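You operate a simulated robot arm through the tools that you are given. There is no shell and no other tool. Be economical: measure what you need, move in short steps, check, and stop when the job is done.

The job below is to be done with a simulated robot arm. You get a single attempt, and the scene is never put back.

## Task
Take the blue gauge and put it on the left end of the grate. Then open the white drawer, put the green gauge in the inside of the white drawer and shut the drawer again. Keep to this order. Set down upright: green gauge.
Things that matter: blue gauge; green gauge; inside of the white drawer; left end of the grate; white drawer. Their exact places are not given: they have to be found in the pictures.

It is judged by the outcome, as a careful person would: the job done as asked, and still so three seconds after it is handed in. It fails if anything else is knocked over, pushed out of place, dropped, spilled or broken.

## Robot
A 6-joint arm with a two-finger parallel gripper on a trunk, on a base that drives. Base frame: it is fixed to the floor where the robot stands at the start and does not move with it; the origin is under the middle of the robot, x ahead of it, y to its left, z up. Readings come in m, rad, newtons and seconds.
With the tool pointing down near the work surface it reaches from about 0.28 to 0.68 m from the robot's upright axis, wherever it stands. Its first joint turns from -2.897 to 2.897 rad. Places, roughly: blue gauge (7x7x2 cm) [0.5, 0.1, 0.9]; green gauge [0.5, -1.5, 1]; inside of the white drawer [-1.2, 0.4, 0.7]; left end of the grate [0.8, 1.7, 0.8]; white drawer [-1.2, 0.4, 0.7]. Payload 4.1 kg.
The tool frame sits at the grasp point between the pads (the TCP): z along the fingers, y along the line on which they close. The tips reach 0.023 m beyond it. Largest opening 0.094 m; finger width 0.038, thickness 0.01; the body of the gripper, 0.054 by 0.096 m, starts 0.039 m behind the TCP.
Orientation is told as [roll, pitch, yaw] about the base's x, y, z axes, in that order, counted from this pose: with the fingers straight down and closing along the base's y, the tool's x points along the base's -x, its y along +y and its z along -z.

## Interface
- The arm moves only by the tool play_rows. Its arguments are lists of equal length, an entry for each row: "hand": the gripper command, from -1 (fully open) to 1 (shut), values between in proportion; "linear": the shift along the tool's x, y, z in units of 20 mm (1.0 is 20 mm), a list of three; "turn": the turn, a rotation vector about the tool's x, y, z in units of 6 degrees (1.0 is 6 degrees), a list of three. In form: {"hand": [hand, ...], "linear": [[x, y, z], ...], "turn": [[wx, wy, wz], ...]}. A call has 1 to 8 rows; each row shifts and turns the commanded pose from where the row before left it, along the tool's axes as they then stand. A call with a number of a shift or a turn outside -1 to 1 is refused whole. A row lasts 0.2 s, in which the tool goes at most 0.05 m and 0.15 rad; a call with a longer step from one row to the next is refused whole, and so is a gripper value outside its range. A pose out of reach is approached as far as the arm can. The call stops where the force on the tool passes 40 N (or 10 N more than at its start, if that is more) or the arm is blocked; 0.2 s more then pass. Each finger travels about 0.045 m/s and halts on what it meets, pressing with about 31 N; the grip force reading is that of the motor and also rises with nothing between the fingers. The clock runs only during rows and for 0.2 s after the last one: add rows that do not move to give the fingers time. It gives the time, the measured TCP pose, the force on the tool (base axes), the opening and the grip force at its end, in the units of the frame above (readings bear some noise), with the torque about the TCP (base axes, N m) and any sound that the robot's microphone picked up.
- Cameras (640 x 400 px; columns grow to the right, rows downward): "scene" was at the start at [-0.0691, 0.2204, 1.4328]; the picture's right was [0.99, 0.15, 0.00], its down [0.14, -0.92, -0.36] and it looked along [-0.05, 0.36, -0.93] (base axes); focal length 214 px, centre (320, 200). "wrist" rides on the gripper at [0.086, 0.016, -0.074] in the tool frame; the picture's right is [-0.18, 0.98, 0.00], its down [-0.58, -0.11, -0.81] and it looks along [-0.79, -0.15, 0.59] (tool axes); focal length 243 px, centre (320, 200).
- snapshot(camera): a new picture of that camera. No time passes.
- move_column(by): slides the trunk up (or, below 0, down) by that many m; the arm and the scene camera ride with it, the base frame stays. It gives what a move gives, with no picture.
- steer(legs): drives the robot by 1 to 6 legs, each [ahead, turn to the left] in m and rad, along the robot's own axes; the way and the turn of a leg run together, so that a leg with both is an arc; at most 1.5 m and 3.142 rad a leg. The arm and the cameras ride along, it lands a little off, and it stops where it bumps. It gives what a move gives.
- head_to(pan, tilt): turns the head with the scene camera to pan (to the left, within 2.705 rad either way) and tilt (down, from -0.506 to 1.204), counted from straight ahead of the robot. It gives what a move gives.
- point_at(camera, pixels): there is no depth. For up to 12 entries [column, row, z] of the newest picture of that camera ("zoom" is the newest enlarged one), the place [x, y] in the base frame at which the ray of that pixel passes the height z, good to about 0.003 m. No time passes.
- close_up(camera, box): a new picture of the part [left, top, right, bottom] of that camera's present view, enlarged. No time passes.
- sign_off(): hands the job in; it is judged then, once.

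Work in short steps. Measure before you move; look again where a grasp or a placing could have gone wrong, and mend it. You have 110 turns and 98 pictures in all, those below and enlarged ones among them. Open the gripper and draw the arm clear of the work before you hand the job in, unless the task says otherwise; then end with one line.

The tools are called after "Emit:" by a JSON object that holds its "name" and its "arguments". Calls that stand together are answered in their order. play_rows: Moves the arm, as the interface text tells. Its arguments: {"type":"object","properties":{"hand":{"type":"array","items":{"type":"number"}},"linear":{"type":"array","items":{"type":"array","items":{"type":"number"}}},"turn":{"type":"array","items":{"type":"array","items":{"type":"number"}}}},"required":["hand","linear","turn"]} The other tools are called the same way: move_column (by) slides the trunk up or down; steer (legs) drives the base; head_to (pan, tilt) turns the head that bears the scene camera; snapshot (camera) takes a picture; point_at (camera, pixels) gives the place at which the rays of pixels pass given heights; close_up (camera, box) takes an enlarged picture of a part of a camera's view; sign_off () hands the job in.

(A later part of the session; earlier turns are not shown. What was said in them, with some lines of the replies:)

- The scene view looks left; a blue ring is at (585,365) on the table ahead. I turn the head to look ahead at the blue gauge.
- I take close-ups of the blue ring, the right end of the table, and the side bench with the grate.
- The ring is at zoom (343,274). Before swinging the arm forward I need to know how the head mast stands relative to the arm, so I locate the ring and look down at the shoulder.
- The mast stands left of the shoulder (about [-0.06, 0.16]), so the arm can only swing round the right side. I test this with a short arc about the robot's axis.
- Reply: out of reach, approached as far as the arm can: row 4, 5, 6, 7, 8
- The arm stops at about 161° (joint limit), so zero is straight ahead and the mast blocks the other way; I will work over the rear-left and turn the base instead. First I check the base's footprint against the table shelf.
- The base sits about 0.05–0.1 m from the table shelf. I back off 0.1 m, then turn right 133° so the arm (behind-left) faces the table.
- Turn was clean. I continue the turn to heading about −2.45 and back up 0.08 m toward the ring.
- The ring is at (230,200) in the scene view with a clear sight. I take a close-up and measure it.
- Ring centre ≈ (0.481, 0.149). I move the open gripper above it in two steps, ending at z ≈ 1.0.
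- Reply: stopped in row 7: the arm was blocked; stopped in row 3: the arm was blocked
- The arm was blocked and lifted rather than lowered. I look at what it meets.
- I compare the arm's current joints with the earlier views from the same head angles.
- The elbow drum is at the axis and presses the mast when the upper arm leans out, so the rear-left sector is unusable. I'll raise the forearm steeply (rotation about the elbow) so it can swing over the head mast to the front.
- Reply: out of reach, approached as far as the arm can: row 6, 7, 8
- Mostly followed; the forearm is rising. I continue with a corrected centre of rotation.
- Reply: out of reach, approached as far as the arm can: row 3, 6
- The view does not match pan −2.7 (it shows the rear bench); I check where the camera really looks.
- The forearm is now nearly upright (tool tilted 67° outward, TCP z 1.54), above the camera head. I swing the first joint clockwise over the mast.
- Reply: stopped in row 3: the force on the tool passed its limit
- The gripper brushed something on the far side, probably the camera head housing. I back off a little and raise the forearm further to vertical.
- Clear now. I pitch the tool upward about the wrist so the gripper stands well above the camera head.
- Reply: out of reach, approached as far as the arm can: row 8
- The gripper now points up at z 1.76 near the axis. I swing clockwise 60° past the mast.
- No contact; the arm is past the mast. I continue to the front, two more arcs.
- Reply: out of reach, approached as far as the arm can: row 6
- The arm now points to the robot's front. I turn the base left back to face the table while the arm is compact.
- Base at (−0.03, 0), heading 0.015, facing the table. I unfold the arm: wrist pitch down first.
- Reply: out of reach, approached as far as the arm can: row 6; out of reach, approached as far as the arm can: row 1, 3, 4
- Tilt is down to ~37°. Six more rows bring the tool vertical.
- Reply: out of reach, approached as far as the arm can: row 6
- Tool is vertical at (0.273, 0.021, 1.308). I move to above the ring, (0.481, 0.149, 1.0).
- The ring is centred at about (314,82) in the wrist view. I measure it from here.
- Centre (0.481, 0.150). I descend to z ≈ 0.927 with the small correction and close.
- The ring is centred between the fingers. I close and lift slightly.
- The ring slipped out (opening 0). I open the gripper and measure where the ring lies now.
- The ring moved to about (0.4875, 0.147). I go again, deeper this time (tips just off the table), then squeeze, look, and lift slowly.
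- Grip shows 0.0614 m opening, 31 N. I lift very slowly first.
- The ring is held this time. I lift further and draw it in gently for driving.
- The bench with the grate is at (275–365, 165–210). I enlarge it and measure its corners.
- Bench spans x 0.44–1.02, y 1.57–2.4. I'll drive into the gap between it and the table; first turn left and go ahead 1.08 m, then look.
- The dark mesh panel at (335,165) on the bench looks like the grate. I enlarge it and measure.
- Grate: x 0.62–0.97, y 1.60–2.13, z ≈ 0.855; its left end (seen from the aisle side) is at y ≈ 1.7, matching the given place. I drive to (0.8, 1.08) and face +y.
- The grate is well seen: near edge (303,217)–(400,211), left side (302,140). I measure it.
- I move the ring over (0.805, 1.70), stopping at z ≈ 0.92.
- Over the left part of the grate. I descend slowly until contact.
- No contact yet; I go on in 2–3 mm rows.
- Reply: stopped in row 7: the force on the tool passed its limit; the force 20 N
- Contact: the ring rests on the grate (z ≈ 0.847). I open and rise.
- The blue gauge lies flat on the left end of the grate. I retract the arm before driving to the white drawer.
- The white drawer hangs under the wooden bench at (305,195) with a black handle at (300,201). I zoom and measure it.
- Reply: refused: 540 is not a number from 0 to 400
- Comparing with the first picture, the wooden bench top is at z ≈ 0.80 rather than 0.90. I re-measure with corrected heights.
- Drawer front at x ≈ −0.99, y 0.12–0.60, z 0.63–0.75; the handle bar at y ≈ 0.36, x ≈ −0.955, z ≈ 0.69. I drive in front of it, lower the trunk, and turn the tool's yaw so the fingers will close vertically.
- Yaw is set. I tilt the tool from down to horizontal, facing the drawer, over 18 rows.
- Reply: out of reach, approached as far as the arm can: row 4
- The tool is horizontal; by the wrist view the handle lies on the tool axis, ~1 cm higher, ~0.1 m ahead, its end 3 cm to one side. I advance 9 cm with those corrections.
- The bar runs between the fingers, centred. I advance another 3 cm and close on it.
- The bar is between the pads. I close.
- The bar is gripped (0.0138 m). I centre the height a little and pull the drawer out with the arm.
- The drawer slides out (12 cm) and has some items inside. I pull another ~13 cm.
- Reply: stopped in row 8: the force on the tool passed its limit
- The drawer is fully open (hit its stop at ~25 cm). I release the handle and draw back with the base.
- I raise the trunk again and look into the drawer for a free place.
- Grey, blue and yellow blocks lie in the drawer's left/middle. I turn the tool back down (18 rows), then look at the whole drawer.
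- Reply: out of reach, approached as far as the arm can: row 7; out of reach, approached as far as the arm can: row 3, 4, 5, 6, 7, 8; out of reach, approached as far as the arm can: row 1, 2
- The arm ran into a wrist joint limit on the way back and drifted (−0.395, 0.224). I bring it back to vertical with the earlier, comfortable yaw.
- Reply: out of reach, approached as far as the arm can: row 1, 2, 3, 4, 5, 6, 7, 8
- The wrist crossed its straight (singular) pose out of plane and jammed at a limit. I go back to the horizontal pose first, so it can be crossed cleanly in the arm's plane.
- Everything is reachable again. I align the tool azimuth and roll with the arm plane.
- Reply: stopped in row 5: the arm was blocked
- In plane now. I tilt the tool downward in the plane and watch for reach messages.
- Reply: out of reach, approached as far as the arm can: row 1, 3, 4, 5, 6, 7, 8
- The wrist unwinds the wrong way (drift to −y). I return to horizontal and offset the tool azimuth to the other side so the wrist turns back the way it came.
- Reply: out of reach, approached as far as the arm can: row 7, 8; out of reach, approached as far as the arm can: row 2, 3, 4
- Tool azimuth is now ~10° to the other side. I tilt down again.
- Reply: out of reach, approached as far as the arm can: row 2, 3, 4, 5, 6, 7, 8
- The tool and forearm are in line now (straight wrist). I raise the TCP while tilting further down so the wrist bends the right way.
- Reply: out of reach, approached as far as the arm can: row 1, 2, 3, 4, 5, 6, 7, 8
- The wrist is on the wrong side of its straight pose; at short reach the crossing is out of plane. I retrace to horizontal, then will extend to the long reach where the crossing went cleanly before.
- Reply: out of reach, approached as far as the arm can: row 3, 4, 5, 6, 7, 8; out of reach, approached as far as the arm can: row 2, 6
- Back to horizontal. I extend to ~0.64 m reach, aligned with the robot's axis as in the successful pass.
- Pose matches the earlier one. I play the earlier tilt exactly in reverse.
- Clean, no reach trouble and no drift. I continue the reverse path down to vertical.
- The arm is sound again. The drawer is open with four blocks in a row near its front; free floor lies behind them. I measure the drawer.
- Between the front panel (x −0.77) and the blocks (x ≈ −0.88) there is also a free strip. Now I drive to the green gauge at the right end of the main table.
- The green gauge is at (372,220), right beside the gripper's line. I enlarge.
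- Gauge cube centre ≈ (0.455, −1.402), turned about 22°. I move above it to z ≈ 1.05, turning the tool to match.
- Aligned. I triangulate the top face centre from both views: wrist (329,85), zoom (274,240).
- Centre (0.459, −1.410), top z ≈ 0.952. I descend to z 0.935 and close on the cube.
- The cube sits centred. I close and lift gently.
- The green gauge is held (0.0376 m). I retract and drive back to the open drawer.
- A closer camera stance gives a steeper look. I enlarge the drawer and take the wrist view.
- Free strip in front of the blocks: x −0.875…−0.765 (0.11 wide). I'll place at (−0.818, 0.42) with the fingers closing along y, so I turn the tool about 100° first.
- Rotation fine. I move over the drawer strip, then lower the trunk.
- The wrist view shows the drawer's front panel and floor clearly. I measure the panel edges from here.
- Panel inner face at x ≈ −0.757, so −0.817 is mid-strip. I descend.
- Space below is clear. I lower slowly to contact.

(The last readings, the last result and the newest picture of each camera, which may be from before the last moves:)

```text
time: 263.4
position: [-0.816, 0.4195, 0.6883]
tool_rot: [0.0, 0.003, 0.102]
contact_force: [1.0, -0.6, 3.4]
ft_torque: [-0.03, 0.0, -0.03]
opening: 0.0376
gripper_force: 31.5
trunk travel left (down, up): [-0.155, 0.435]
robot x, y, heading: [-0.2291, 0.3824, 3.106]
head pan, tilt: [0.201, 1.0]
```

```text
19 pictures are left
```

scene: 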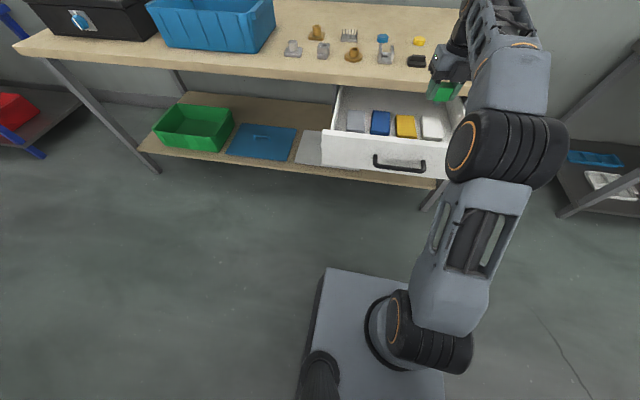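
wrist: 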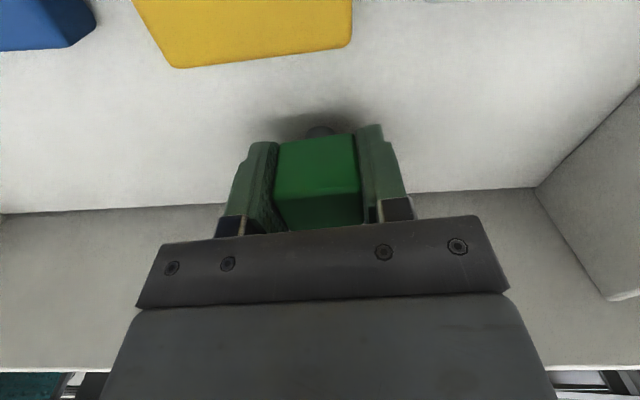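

Light contact (+3.4 N): the gauge stands on the drawer floor. I open and lift straight up.

Emit:
{"name": "play_rows", "arguments": {"hand": [0, -0.5, -1, -1, -1, -1, -1, -1], "linear": [[0, 0, 0], [0, 0, 0], [0, 0, 0], [0, 0, 0], [0, 0, -0.2], [0, 0, -0.5], [0, 0, -1], [0, 0, -1]], "turn": [[0, 0, 0], [0, 0, 0], [0, 0, 0], [0, 0, 0], [0, 0, 0], [0, 0, 0], [0, 0, 0], [0, 0, 0]]}}

Emit:
{"name": "play_rows", "arguments": {"hand": [-1, -1, -1, -1, -1, -1, -1, -1], "linear": [[0, 0, -1], [0, 0, -1], [0, 0, -1], [0, 0, -1], [0, 0, -1], [0, 0, -1], [0, 0, -1], [0, 0, -1]], "turn": [[0, 0, 0], [0, 0, 0], [0, 0, 0], [0, 0, 0], [0, 0, 0], [0, 0, 0], [0, 0, 0], [0, 0, 0]]}}

Emit:
{"name": "snapshot", "arguments": {"camera": "wrist"}}

Emit:
{"name": "close_up", "arguments": {"camera": "scene", "box": [310, 40, 502, 190]}}

```text
time: 265.2
position: [-0.8155, 0.4194, 0.742]
tool_rot: [0.002, 0.001, 0.101]
contact_force: [0.5, 0.2, -0.4]
ft_torque: [-0.03, 0.03, -0.01]
opening: 0.0941
gripper_force: 0.1
trunk travel left (down, up): [-0.155, 0.435]
robot x, y, heading: [-0.232, 0.3791, 3.109]
head pan, tilt: [0.201, 1.0]
```

```text
time: 267.0
position: [-0.816, 0.4185, 0.903]
tool_rot: [0.001, 0.0, 0.102]
contact_force: [0.3, 0.0, 0.4]
ft_torque: [0.0, -0.01, -0.04]
opening: 0.0942
gripper_force: 0.2
trunk travel left (down, up): [-0.155, 0.435]
robot x, y, heading: [-0.233, 0.3815, 3.107]
head pan, tilt: [0.201, 1.0]
```

```text
18 pictures are left
```

wrist: 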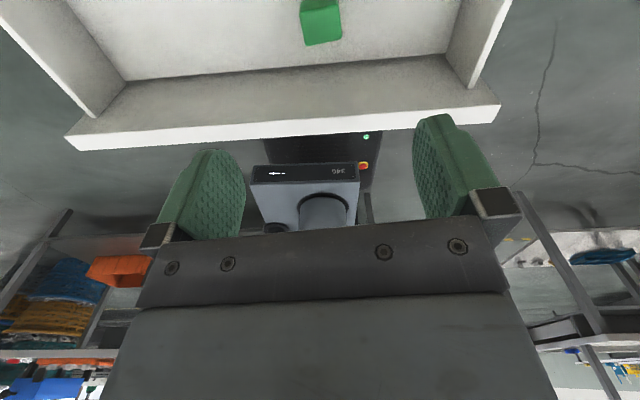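

```text
2.67 times, centred on (406, 115) of scene
```

zoom: 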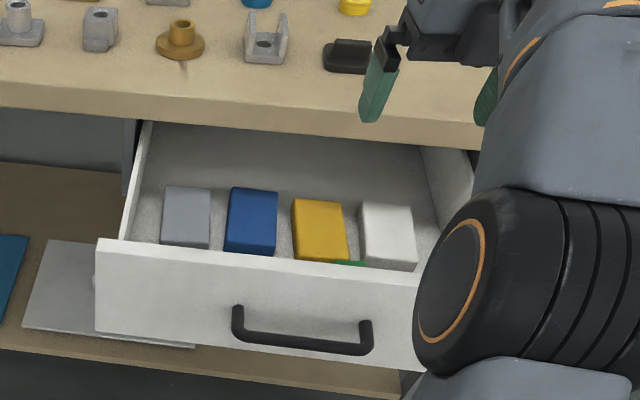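

The gauge stands upright in the drawer strip. To shut, I'll push the handle with closed fingertips tilted ~40° forward (camera sideways). First I withdraw, back the base off, and turn the tool.

Emit:
{"name": "play_rows", "arguments": {"hand": [-1, -1, -1, -1, 1, 1, 1, 1], "linear": [[-1, -0.1, -0.3], [-1, -0.1, -0.2], [-1, -0.1, 0], [-1, -0.1, 0], [-1, -0.1, 0], [-1, -0.1, 0], [-1, -0.1, 0], [-1, -0.1, 0]], "turn": [[0, 0, 0], [0, 0, 0], [0, 0, 0], [0, 0, 0], [0, 0, 0], [0, 0, 0], [0, 0, 0], [0, 0, 0]]}}

Emit:
{"name": "steer", "arguments": {"legs": [[-0.09, 0.02]]}}

Emit:
{"name": "play_rows", "arguments": {"hand": [1, 1, 1, 1, 1, 1, 1], "linear": [[0, 0, 0], [0, 0, 0], [0, 0, 0], [0, 0, 0], [0, 0, 0], [0, 0, 0], [0, 0, 0]], "turn": [[0, 0, -1], [0, 0, -1], [0, 0, -1], [0, 0, -1], [0, 0, -1], [0, 0, -1], [0, 0, -1]]}}

Emit:
{"name": "play_rows", "arguments": {"hand": [1, 1, 1, 1, 1, 1, 1], "linear": [[0, 0, 0], [0, 0, 0], [0, 0, 0], [0, 0, 0], [0, 0, 0], [0, 0, 0], [0, 0, 0]], "turn": [[0, 0, -1], [0, 0, -1], [0, 0, -1], [0, 0, -1], [0, 0, -1], [0, 0, -1], [0, 0, -1]]}}

Emit:
{"name": "snapshot", "arguments": {"camera": "scene"}}

```text
time: 268.8
position: [-0.6548, 0.42, 0.9125]
tool_rot: [0.003, 0.001, 0.101]
contact_force: [0.3, 0.2, -0.7]
ft_torque: [-0.01, 0.02, -0.01]
opening: 0.0052
gripper_force: 0.1
trunk travel left (down, up): [-0.155, 0.435]
robot x, y, heading: [-0.23, 0.3804, 3.106]
head pan, tilt: [0.201, 1.0]
```

```text
time: 269.9
position: [-0.566, 0.4071, 0.9117]
tool_rot: [0.001, 0.0, 0.123]
contact_force: [-0.7, -0.6, -0.4]
ft_torque: [-0.01, -0.03, 0.0]
opening: 0.0
gripper_force: 30.7
trunk travel left (down, up): [-0.155, 0.435]
robot x, y, heading: [-0.1437, 0.3772, 3.129]
head pan, tilt: [0.201, 1.0]
```

```text
time: 271.5
position: [-0.5655, 0.4081, 0.9133]
tool_rot: [0.002, 0.001, 0.857]
contact_force: [-0.4, -0.9, 0.3]
ft_torque: [0.01, 0.0, 0.01]
opening: 0.0002
gripper_force: 31.2
trunk travel left (down, up): [-0.155, 0.435]
robot x, y, heading: [-0.1409, 0.3803, 3.126]
head pan, tilt: [0.201, 1.0]
```

```text
time: 273.1
position: [-0.5662, 0.4089, 0.9131]
tool_rot: [-0.001, -0.001, 1.59]
contact_force: [0.6, 0.8, 0.4]
ft_torque: [0.01, -0.01, -0.02]
opening: 0.0
gripper_force: 30.8
trunk travel left (down, up): [-0.155, 0.435]
robot x, y, heading: [-0.1416, 0.3783, 3.126]
head pan, tilt: [0.201, 1.0]
```

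```text
16 pictures are left
```

scene: 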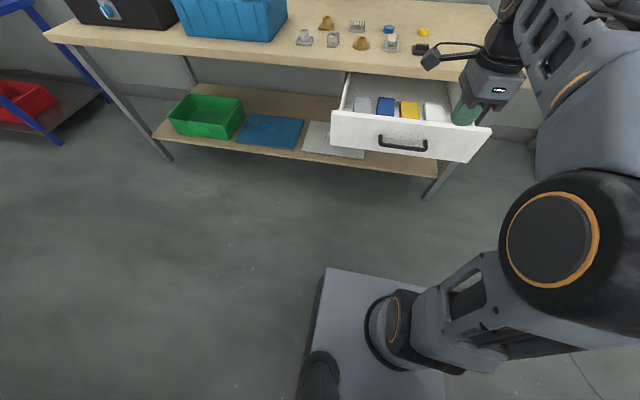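

Tool turned with the gripper closed. I tilt it 40° forward, shift to the drawer's centre line (y ≈ 0.36), and lower with the trunk.

Emit:
{"name": "play_rows", "arguments": {"hand": [1, 1, 1, 1, 1, 1, 1, 1], "linear": [[0.3, 0.42, 0.645], [0.3, 0.365, 0.68], [0.3, 0.305, 0.71], [0.3, 0.24, 0.73], [0.3, 0.175, 0.75], [0.3, 0.11, 0.76], [0.3, 0.045, 0.77], [0.3, -0.02, 0.775]], "turn": [[-0.833, 0, 0], [-0.833, 0, 0], [-0.833, 0, 0], [-0.833, 0, 0], [-0.833, 0, 0], [-0.833, 0, 0], [-0.833, 0, 0], [-0.833, 0, 0]]}}

Emit:
{"name": "move_column", "arguments": {"by": -0.11}}

Emit:
{"name": "head_to", "arguments": {"pan": 0.2, "tilt": 0.8}}

Emit:
{"name": "close_up", "arguments": {"camera": "scene", "box": [300, 90, 492, 210]}}

Emit:
{"name": "snapshot", "arguments": {"camera": "wrist"}}

```text
time: 274.9
position: [-0.6323, 0.3591, 0.8104]
tool_rot: [0.701, -0.002, 1.592]
contact_force: [-0.6, 0.4, 0.6]
ft_torque: [0.02, 0.0, 0.01]
opening: 0.0003
gripper_force: 30.9
trunk travel left (down, up): [-0.155, 0.435]
robot x, y, heading: [-0.1404, 0.379, 3.128]
head pan, tilt: [0.201, 1.0]
```

```text
time: 276.3
position: [-0.6319, 0.36, 0.7003]
tool_rot: [0.697, -0.003, 1.588]
contact_force: [0.1, -0.3, -0.4]
ft_torque: [0.01, 0.02, -0.01]
opening: 0.0
gripper_force: 31.1
trunk travel left (down, up): [-0.045, 0.545]
robot x, y, heading: [-0.1363, 0.3767, 3.127]
head pan, tilt: [0.201, 1.0]
```

```text
time: 277.1
position: [-0.6327, 0.3606, 0.6997]
tool_rot: [0.697, -0.004, 1.589]
contact_force: [-0.1, 0.0, 0.0]
ft_torque: [0.01, -0.01, 0.01]
opening: 0.0
gripper_force: 31.2
trunk travel left (down, up): [-0.045, 0.545]
robot x, y, heading: [-0.1404, 0.3839, 3.127]
head pan, tilt: [0.201, 0.799]
```

```text
3.33 times, centred on (396, 150) of scene
```

zoom: 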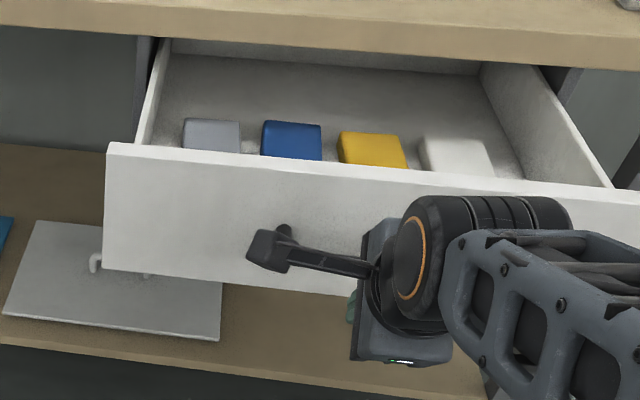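

```text
14 pictures are left
```

wrist: 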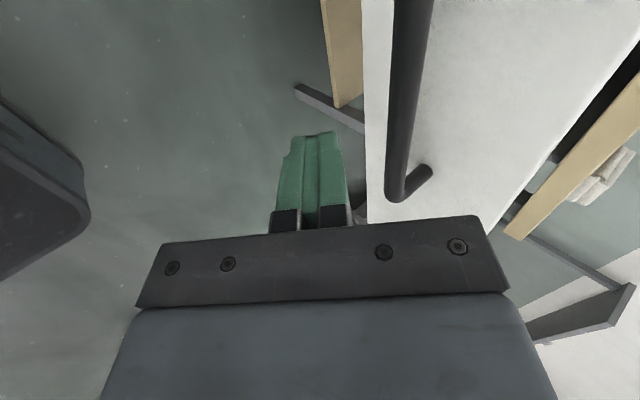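

The fingers are short of the bar (bar z ≈ 0.70). I raise 9 mm so the tips meet the bar, then push slowly outward.

Emit:
{"name": "play_rows", "arguments": {"hand": [1, 1, 1, 1, 1, 1, 1, 1], "linear": [[0, 0.29, -0.345], [0, 0.383, 0.32], [0, 0.383, 0.32], [0, 0.3, 0.257], [0, 0.153, 0.129], [0, 0.153, 0.129], [0, 0.19, 0.16], [0, 0.23, 0.193]], "turn": [[0, 0, 0], [0, 0, 0], [0, 0, 0], [0, 0, 0], [0, 0, 0], [0, 0, 0], [0, 0, 0], [0, 0, 0]]}}

Emit:
{"name": "snapshot", "arguments": {"camera": "wrist"}}

```text
time: 278.9
position: [-0.6792, 0.3589, 0.7083]
tool_rot: [0.697, -0.002, 1.587]
contact_force: [0.8, 0.1, -0.4]
ft_torque: [-0.02, 0.05, -0.02]
opening: 0.0
gripper_force: 30.8
trunk travel left (down, up): [-0.045, 0.545]
robot x, y, heading: [-0.1435, 0.3764, 3.132]
head pan, tilt: [0.201, 0.799]
```

```text
13 pictures are left
```

wrist: 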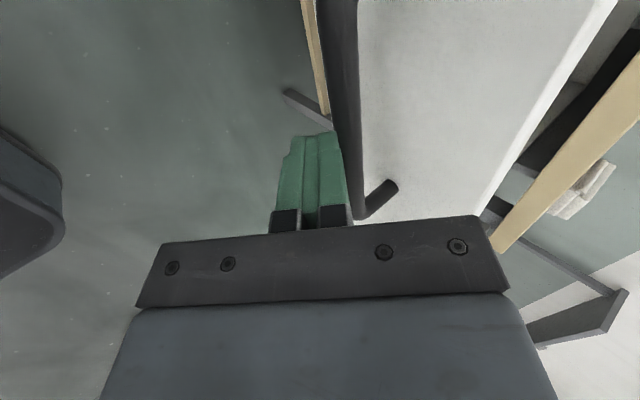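

The bar is right against the finger front. I push on with gentle ramp-up.

Emit:
{"name": "play_rows", "arguments": {"hand": [1, 1, 1, 1, 1, 1, 1, 1], "linear": [[0, 0.153, 0.129], [0, 0.153, 0.129], [0, 0.23, 0.193], [0, 0.306, 0.257], [0, 0.383, 0.32], [0, 0.383, 0.32], [0, 0.383, 0.32], [0, 0.383, 0.32]], "turn": [[0, 0, 0], [0, 0, 0], [0, 0, 0], [0, 0, 0], [0, 0, 0], [0, 0, 0], [0, 0, 0], [0, 0, 0]]}}

Emit:
{"name": "close_up", "arguments": {"camera": "scene", "box": [300, 90, 492, 210]}}

```text
time: 280.6
position: [-0.742, 0.3574, 0.7096]
tool_rot: [0.699, -0.002, 1.588]
contact_force: [0.5, -0.4, 0.5]
ft_torque: [0.01, 0.02, 0.01]
opening: 0.0
gripper_force: 31.0
trunk travel left (down, up): [-0.045, 0.545]
robot x, y, heading: [-0.131, 0.3812, 3.125]
head pan, tilt: [0.201, 0.799]
```

```text
3.33 times, centred on (396, 150) of scene
```

zoom: 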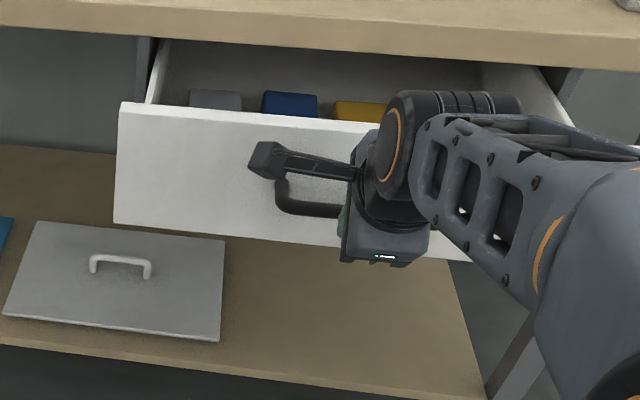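

The drawer slides in smoothly. I continue with two more strokes.

Emit:
{"name": "play_rows", "arguments": {"hand": [1, 1, 1, 1, 1, 1, 1, 1], "linear": [[0, 0.306, 0.257], [0, 0.383, 0.32], [0, 0.383, 0.32], [0, 0.383, 0.32], [0, 0.383, 0.32], [0, 0.383, 0.32], [0, 0.383, 0.32], [0, 0.306, 0.257]], "turn": [[0, 0, 0], [0, 0, 0], [0, 0, 0], [0, 0, 0], [0, 0, 0], [0, 0, 0], [0, 0, 0], [0, 0, 0]]}}

Emit:
{"name": "play_rows", "arguments": {"hand": [1, 1, 1, 1, 1, 1, 1, 1], "linear": [[0, 0.306, 0.257], [0, 0.383, 0.32], [0, 0.383, 0.32], [0, 0.383, 0.32], [0, 0.306, 0.257], [0, 0.306, 0.257], [0, 0.23, 0.193], [0, 0.153, 0.129]], "turn": [[0, 0, 0], [0, 0, 0], [0, 0, 0], [0, 0, 0], [0, 0, 0], [0, 0, 0], [0, 0, 0], [0, 0, 0]]}}

Emit:
{"name": "close_up", "arguments": {"camera": "scene", "box": [300, 70, 492, 190]}}

```text
time: 282.4
position: [-0.8181, 0.3553, 0.7085]
tool_rot: [0.698, -0.002, 1.588]
contact_force: [-0.3, 0.1, 0.3]
ft_torque: [0.01, -0.01, 0.0]
opening: 0.0
gripper_force: 31.3
trunk travel left (down, up): [-0.045, 0.545]
robot x, y, heading: [-0.1397, 0.379, 3.126]
head pan, tilt: [0.201, 0.799]
```

```text
time: 284.2
position: [-0.8819, 0.3541, 0.7101]
tool_rot: [0.7, -0.002, 1.587]
contact_force: [-0.4, -1.0, -0.5]
ft_torque: [-0.03, 0.02, 0.01]
opening: 0.0
gripper_force: 31.2
trunk travel left (down, up): [-0.045, 0.545]
robot x, y, heading: [-0.1386, 0.377, 3.132]
head pan, tilt: [0.201, 0.799]
```

```text
3.33 times, centred on (396, 130) of scene
```

zoom: 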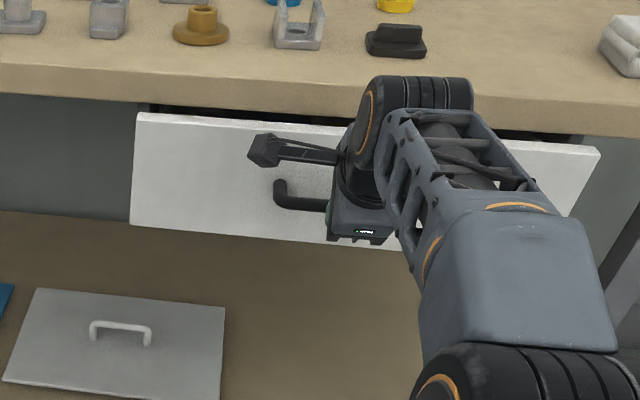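

Nearly shut. I finish with 5 mm rows until the stop is felt.

Emit:
{"name": "play_rows", "arguments": {"hand": [1, 1, 1, 1, 1, 1, 1, 1], "linear": [[0, 0.19, 0.16], [0, 0.19, 0.16], [0, 0.19, 0.16], [0, 0.19, 0.16], [0, 0.19, 0.16], [0, 0.19, 0.16], [0, 0.19, 0.16], [0, 0.15, 0.13]], "turn": [[0, 0, 0], [0, 0, 0], [0, 0, 0], [0, 0, 0], [0, 0, 0], [0, 0, 0], [0, 0, 0], [0, 0, 0]]}}

Emit:
{"name": "close_up", "arguments": {"camera": "scene", "box": [300, 70, 492, 190]}}

```text
time: 286.1
position: [-0.9176, 0.3542, 0.7086]
tool_rot: [0.687, -0.002, 1.588]
contact_force: [18.8, 0.5, 2.8]
ft_torque: [0.05, -0.15, -0.32]
opening: 0.0
gripper_force: 31.0
trunk travel left (down, up): [-0.045, 0.545]
robot x, y, heading: [-0.1387, 0.3792, 3.13]
head pan, tilt: [0.201, 0.799]
stopped in row 8: the force on the tool passed its limit (the readings are from after the stop); the commanded pose is now the measured one
```

```text
3.33 times, centred on (396, 130) of scene
```

zoom: 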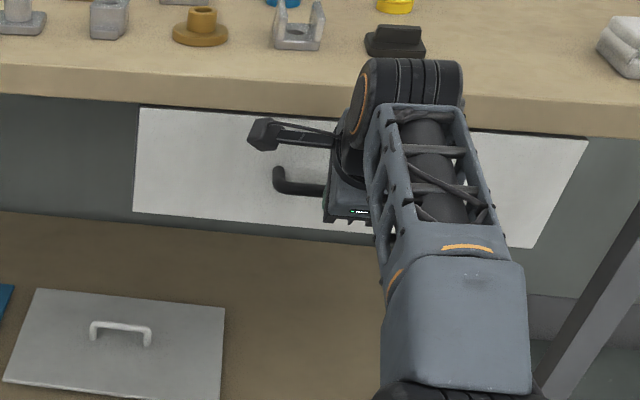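

The drawer hit its stop; its front is under the bench edge like at the start. I withdraw the arm straight back, open the gripper and back the base off.

Emit:
{"name": "play_rows", "arguments": {"hand": [1, 1, 1, 1, 1, 1, 1, 1], "linear": [[0, -0.19, -0.16], [0, -0.5, -0.43], [0, -0.76, -0.64], [0, -0.76, -0.64], [0, -0.76, -0.64], [0, -0.76, -0.64], [0, -0.76, -0.64], [0, -0.76, -0.64]], "turn": [[0, 0, 0], [0, 0, 0], [0, 0, 0], [0, 0, 0], [0, 0, 0], [0, 0, 0], [0, 0, 0], [0, 0, 0]]}}

Emit:
{"name": "steer", "arguments": {"legs": [[-0.12, 0]]}}

Emit:
{"name": "play_rows", "arguments": {"hand": [-1, -1, -1, -1, -1, -1], "linear": [[0, 0.3, -0.6], [0, 0.3, -0.6], [0, 0.3, -0.6], [0, 0.3, -0.6], [0, 0, 0], [0, 0, 0]], "turn": [[0, 0, 0], [0, 0, 0], [0, 0, 0], [0, 0, 0], [0, 0, 0], [0, 0, 0]]}}

Emit:
{"name": "move_column", "arguments": {"by": 0.3}}

Emit:
{"name": "snapshot", "arguments": {"camera": "scene"}}

```text
time: 287.9
position: [-0.7801, 0.3562, 0.7104]
tool_rot: [0.69, -0.001, 1.588]
contact_force: [0.3, 0.3, -1.0]
ft_torque: [0.04, 0.02, 0.0]
opening: 0.0
gripper_force: 31.1
trunk travel left (down, up): [-0.045, 0.545]
robot x, y, heading: [-0.1418, 0.3756, 3.127]
head pan, tilt: [0.201, 0.799]
```

```text
time: 289.1
position: [-0.66, 0.3543, 0.7102]
tool_rot: [0.688, 0.0, 1.587]
contact_force: [-0.9, 0.8, 0.4]
ft_torque: [0.01, -0.01, -0.01]
opening: 0.0
gripper_force: 31.0
trunk travel left (down, up): [-0.045, 0.545]
robot x, y, heading: [-0.0207, 0.3789, 3.126]
head pan, tilt: [0.201, 0.799]
```

```text
time: 290.5
position: [-0.6492, 0.3551, 0.7632]
tool_rot: [0.689, 0.001, 1.588]
contact_force: [0.2, 0.2, 0.1]
ft_torque: [0.0, -0.02, -0.03]
opening: 0.0939
gripper_force: 0.1
trunk travel left (down, up): [-0.045, 0.545]
robot x, y, heading: [-0.0193, 0.3799, 3.128]
head pan, tilt: [0.201, 0.799]
```

```text
time: 293.5
position: [-0.6494, 0.3559, 1.0619]
tool_rot: [0.688, 0.001, 1.588]
contact_force: [-0.3, 0.4, 0.2]
ft_torque: [-0.01, 0.02, 0.03]
opening: 0.0939
gripper_force: 0.0
trunk travel left (down, up): [-0.345, 0.245]
robot x, y, heading: [-0.0221, 0.38, 3.127]
head pan, tilt: [0.201, 0.799]
```

```text
9 pictures are left
```

scene: 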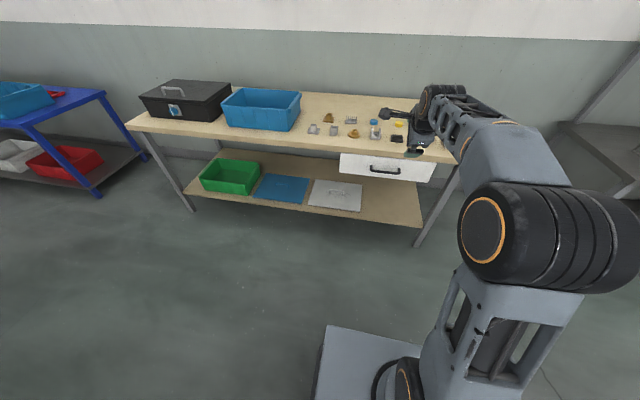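

The drawer looks shut and the arm is clear. I check it close up and glance back at the blue gauge on the grate.

Emit:
{"name": "close_up", "arguments": {"camera": "scene", "box": [310, 110, 470, 210]}}

Emit:
{"name": "head_to", "arguments": {"pan": -2.1, "tilt": 0.4}}

Emit:
{"name": "snapshot", "arguments": {"camera": "scene"}}

```text
4.00 times, centred on (390, 160) of scene
```

zoom: 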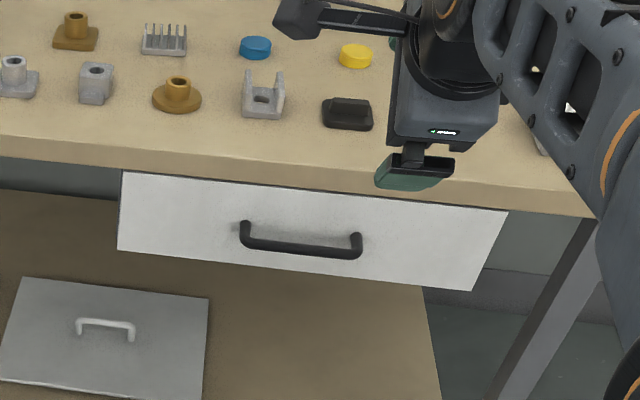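

```text
time: 295.6
position: [-0.6492, 0.3564, 1.0619]
tool_rot: [0.686, 0.001, 1.588]
contact_force: [0.2, -0.1, -0.1]
ft_torque: [0.03, -0.04, -0.04]
opening: 0.0942
gripper_force: 0.0
trunk travel left (down, up): [-0.345, 0.245]
robot x, y, heading: [-0.023, 0.3778, 3.127]
head pan, tilt: [-2.1, 0.4]
```

```text
7 pictures are left
```

scene: 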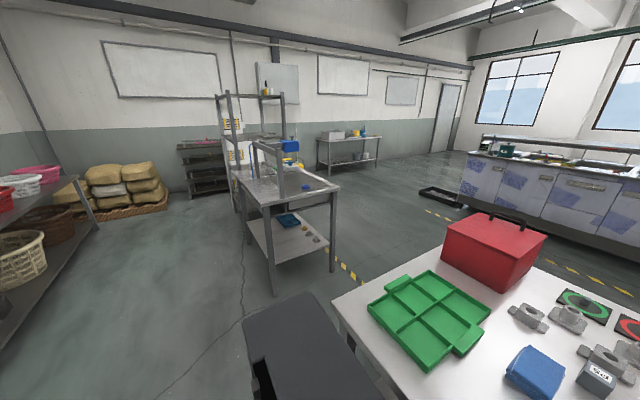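

The blue gauge is on the grate (304,187), the drawer is flush, and the gripper is open and clear. I hand in.

Emit:
{"name": "sign_off", "arguments": {}}

```text
The job is handed in.
```

The blue gauge lies on the left end of the grate; the green gauge was set down upright in the white drawer, and the drawer is shut. I could not see the green gauge after closing.
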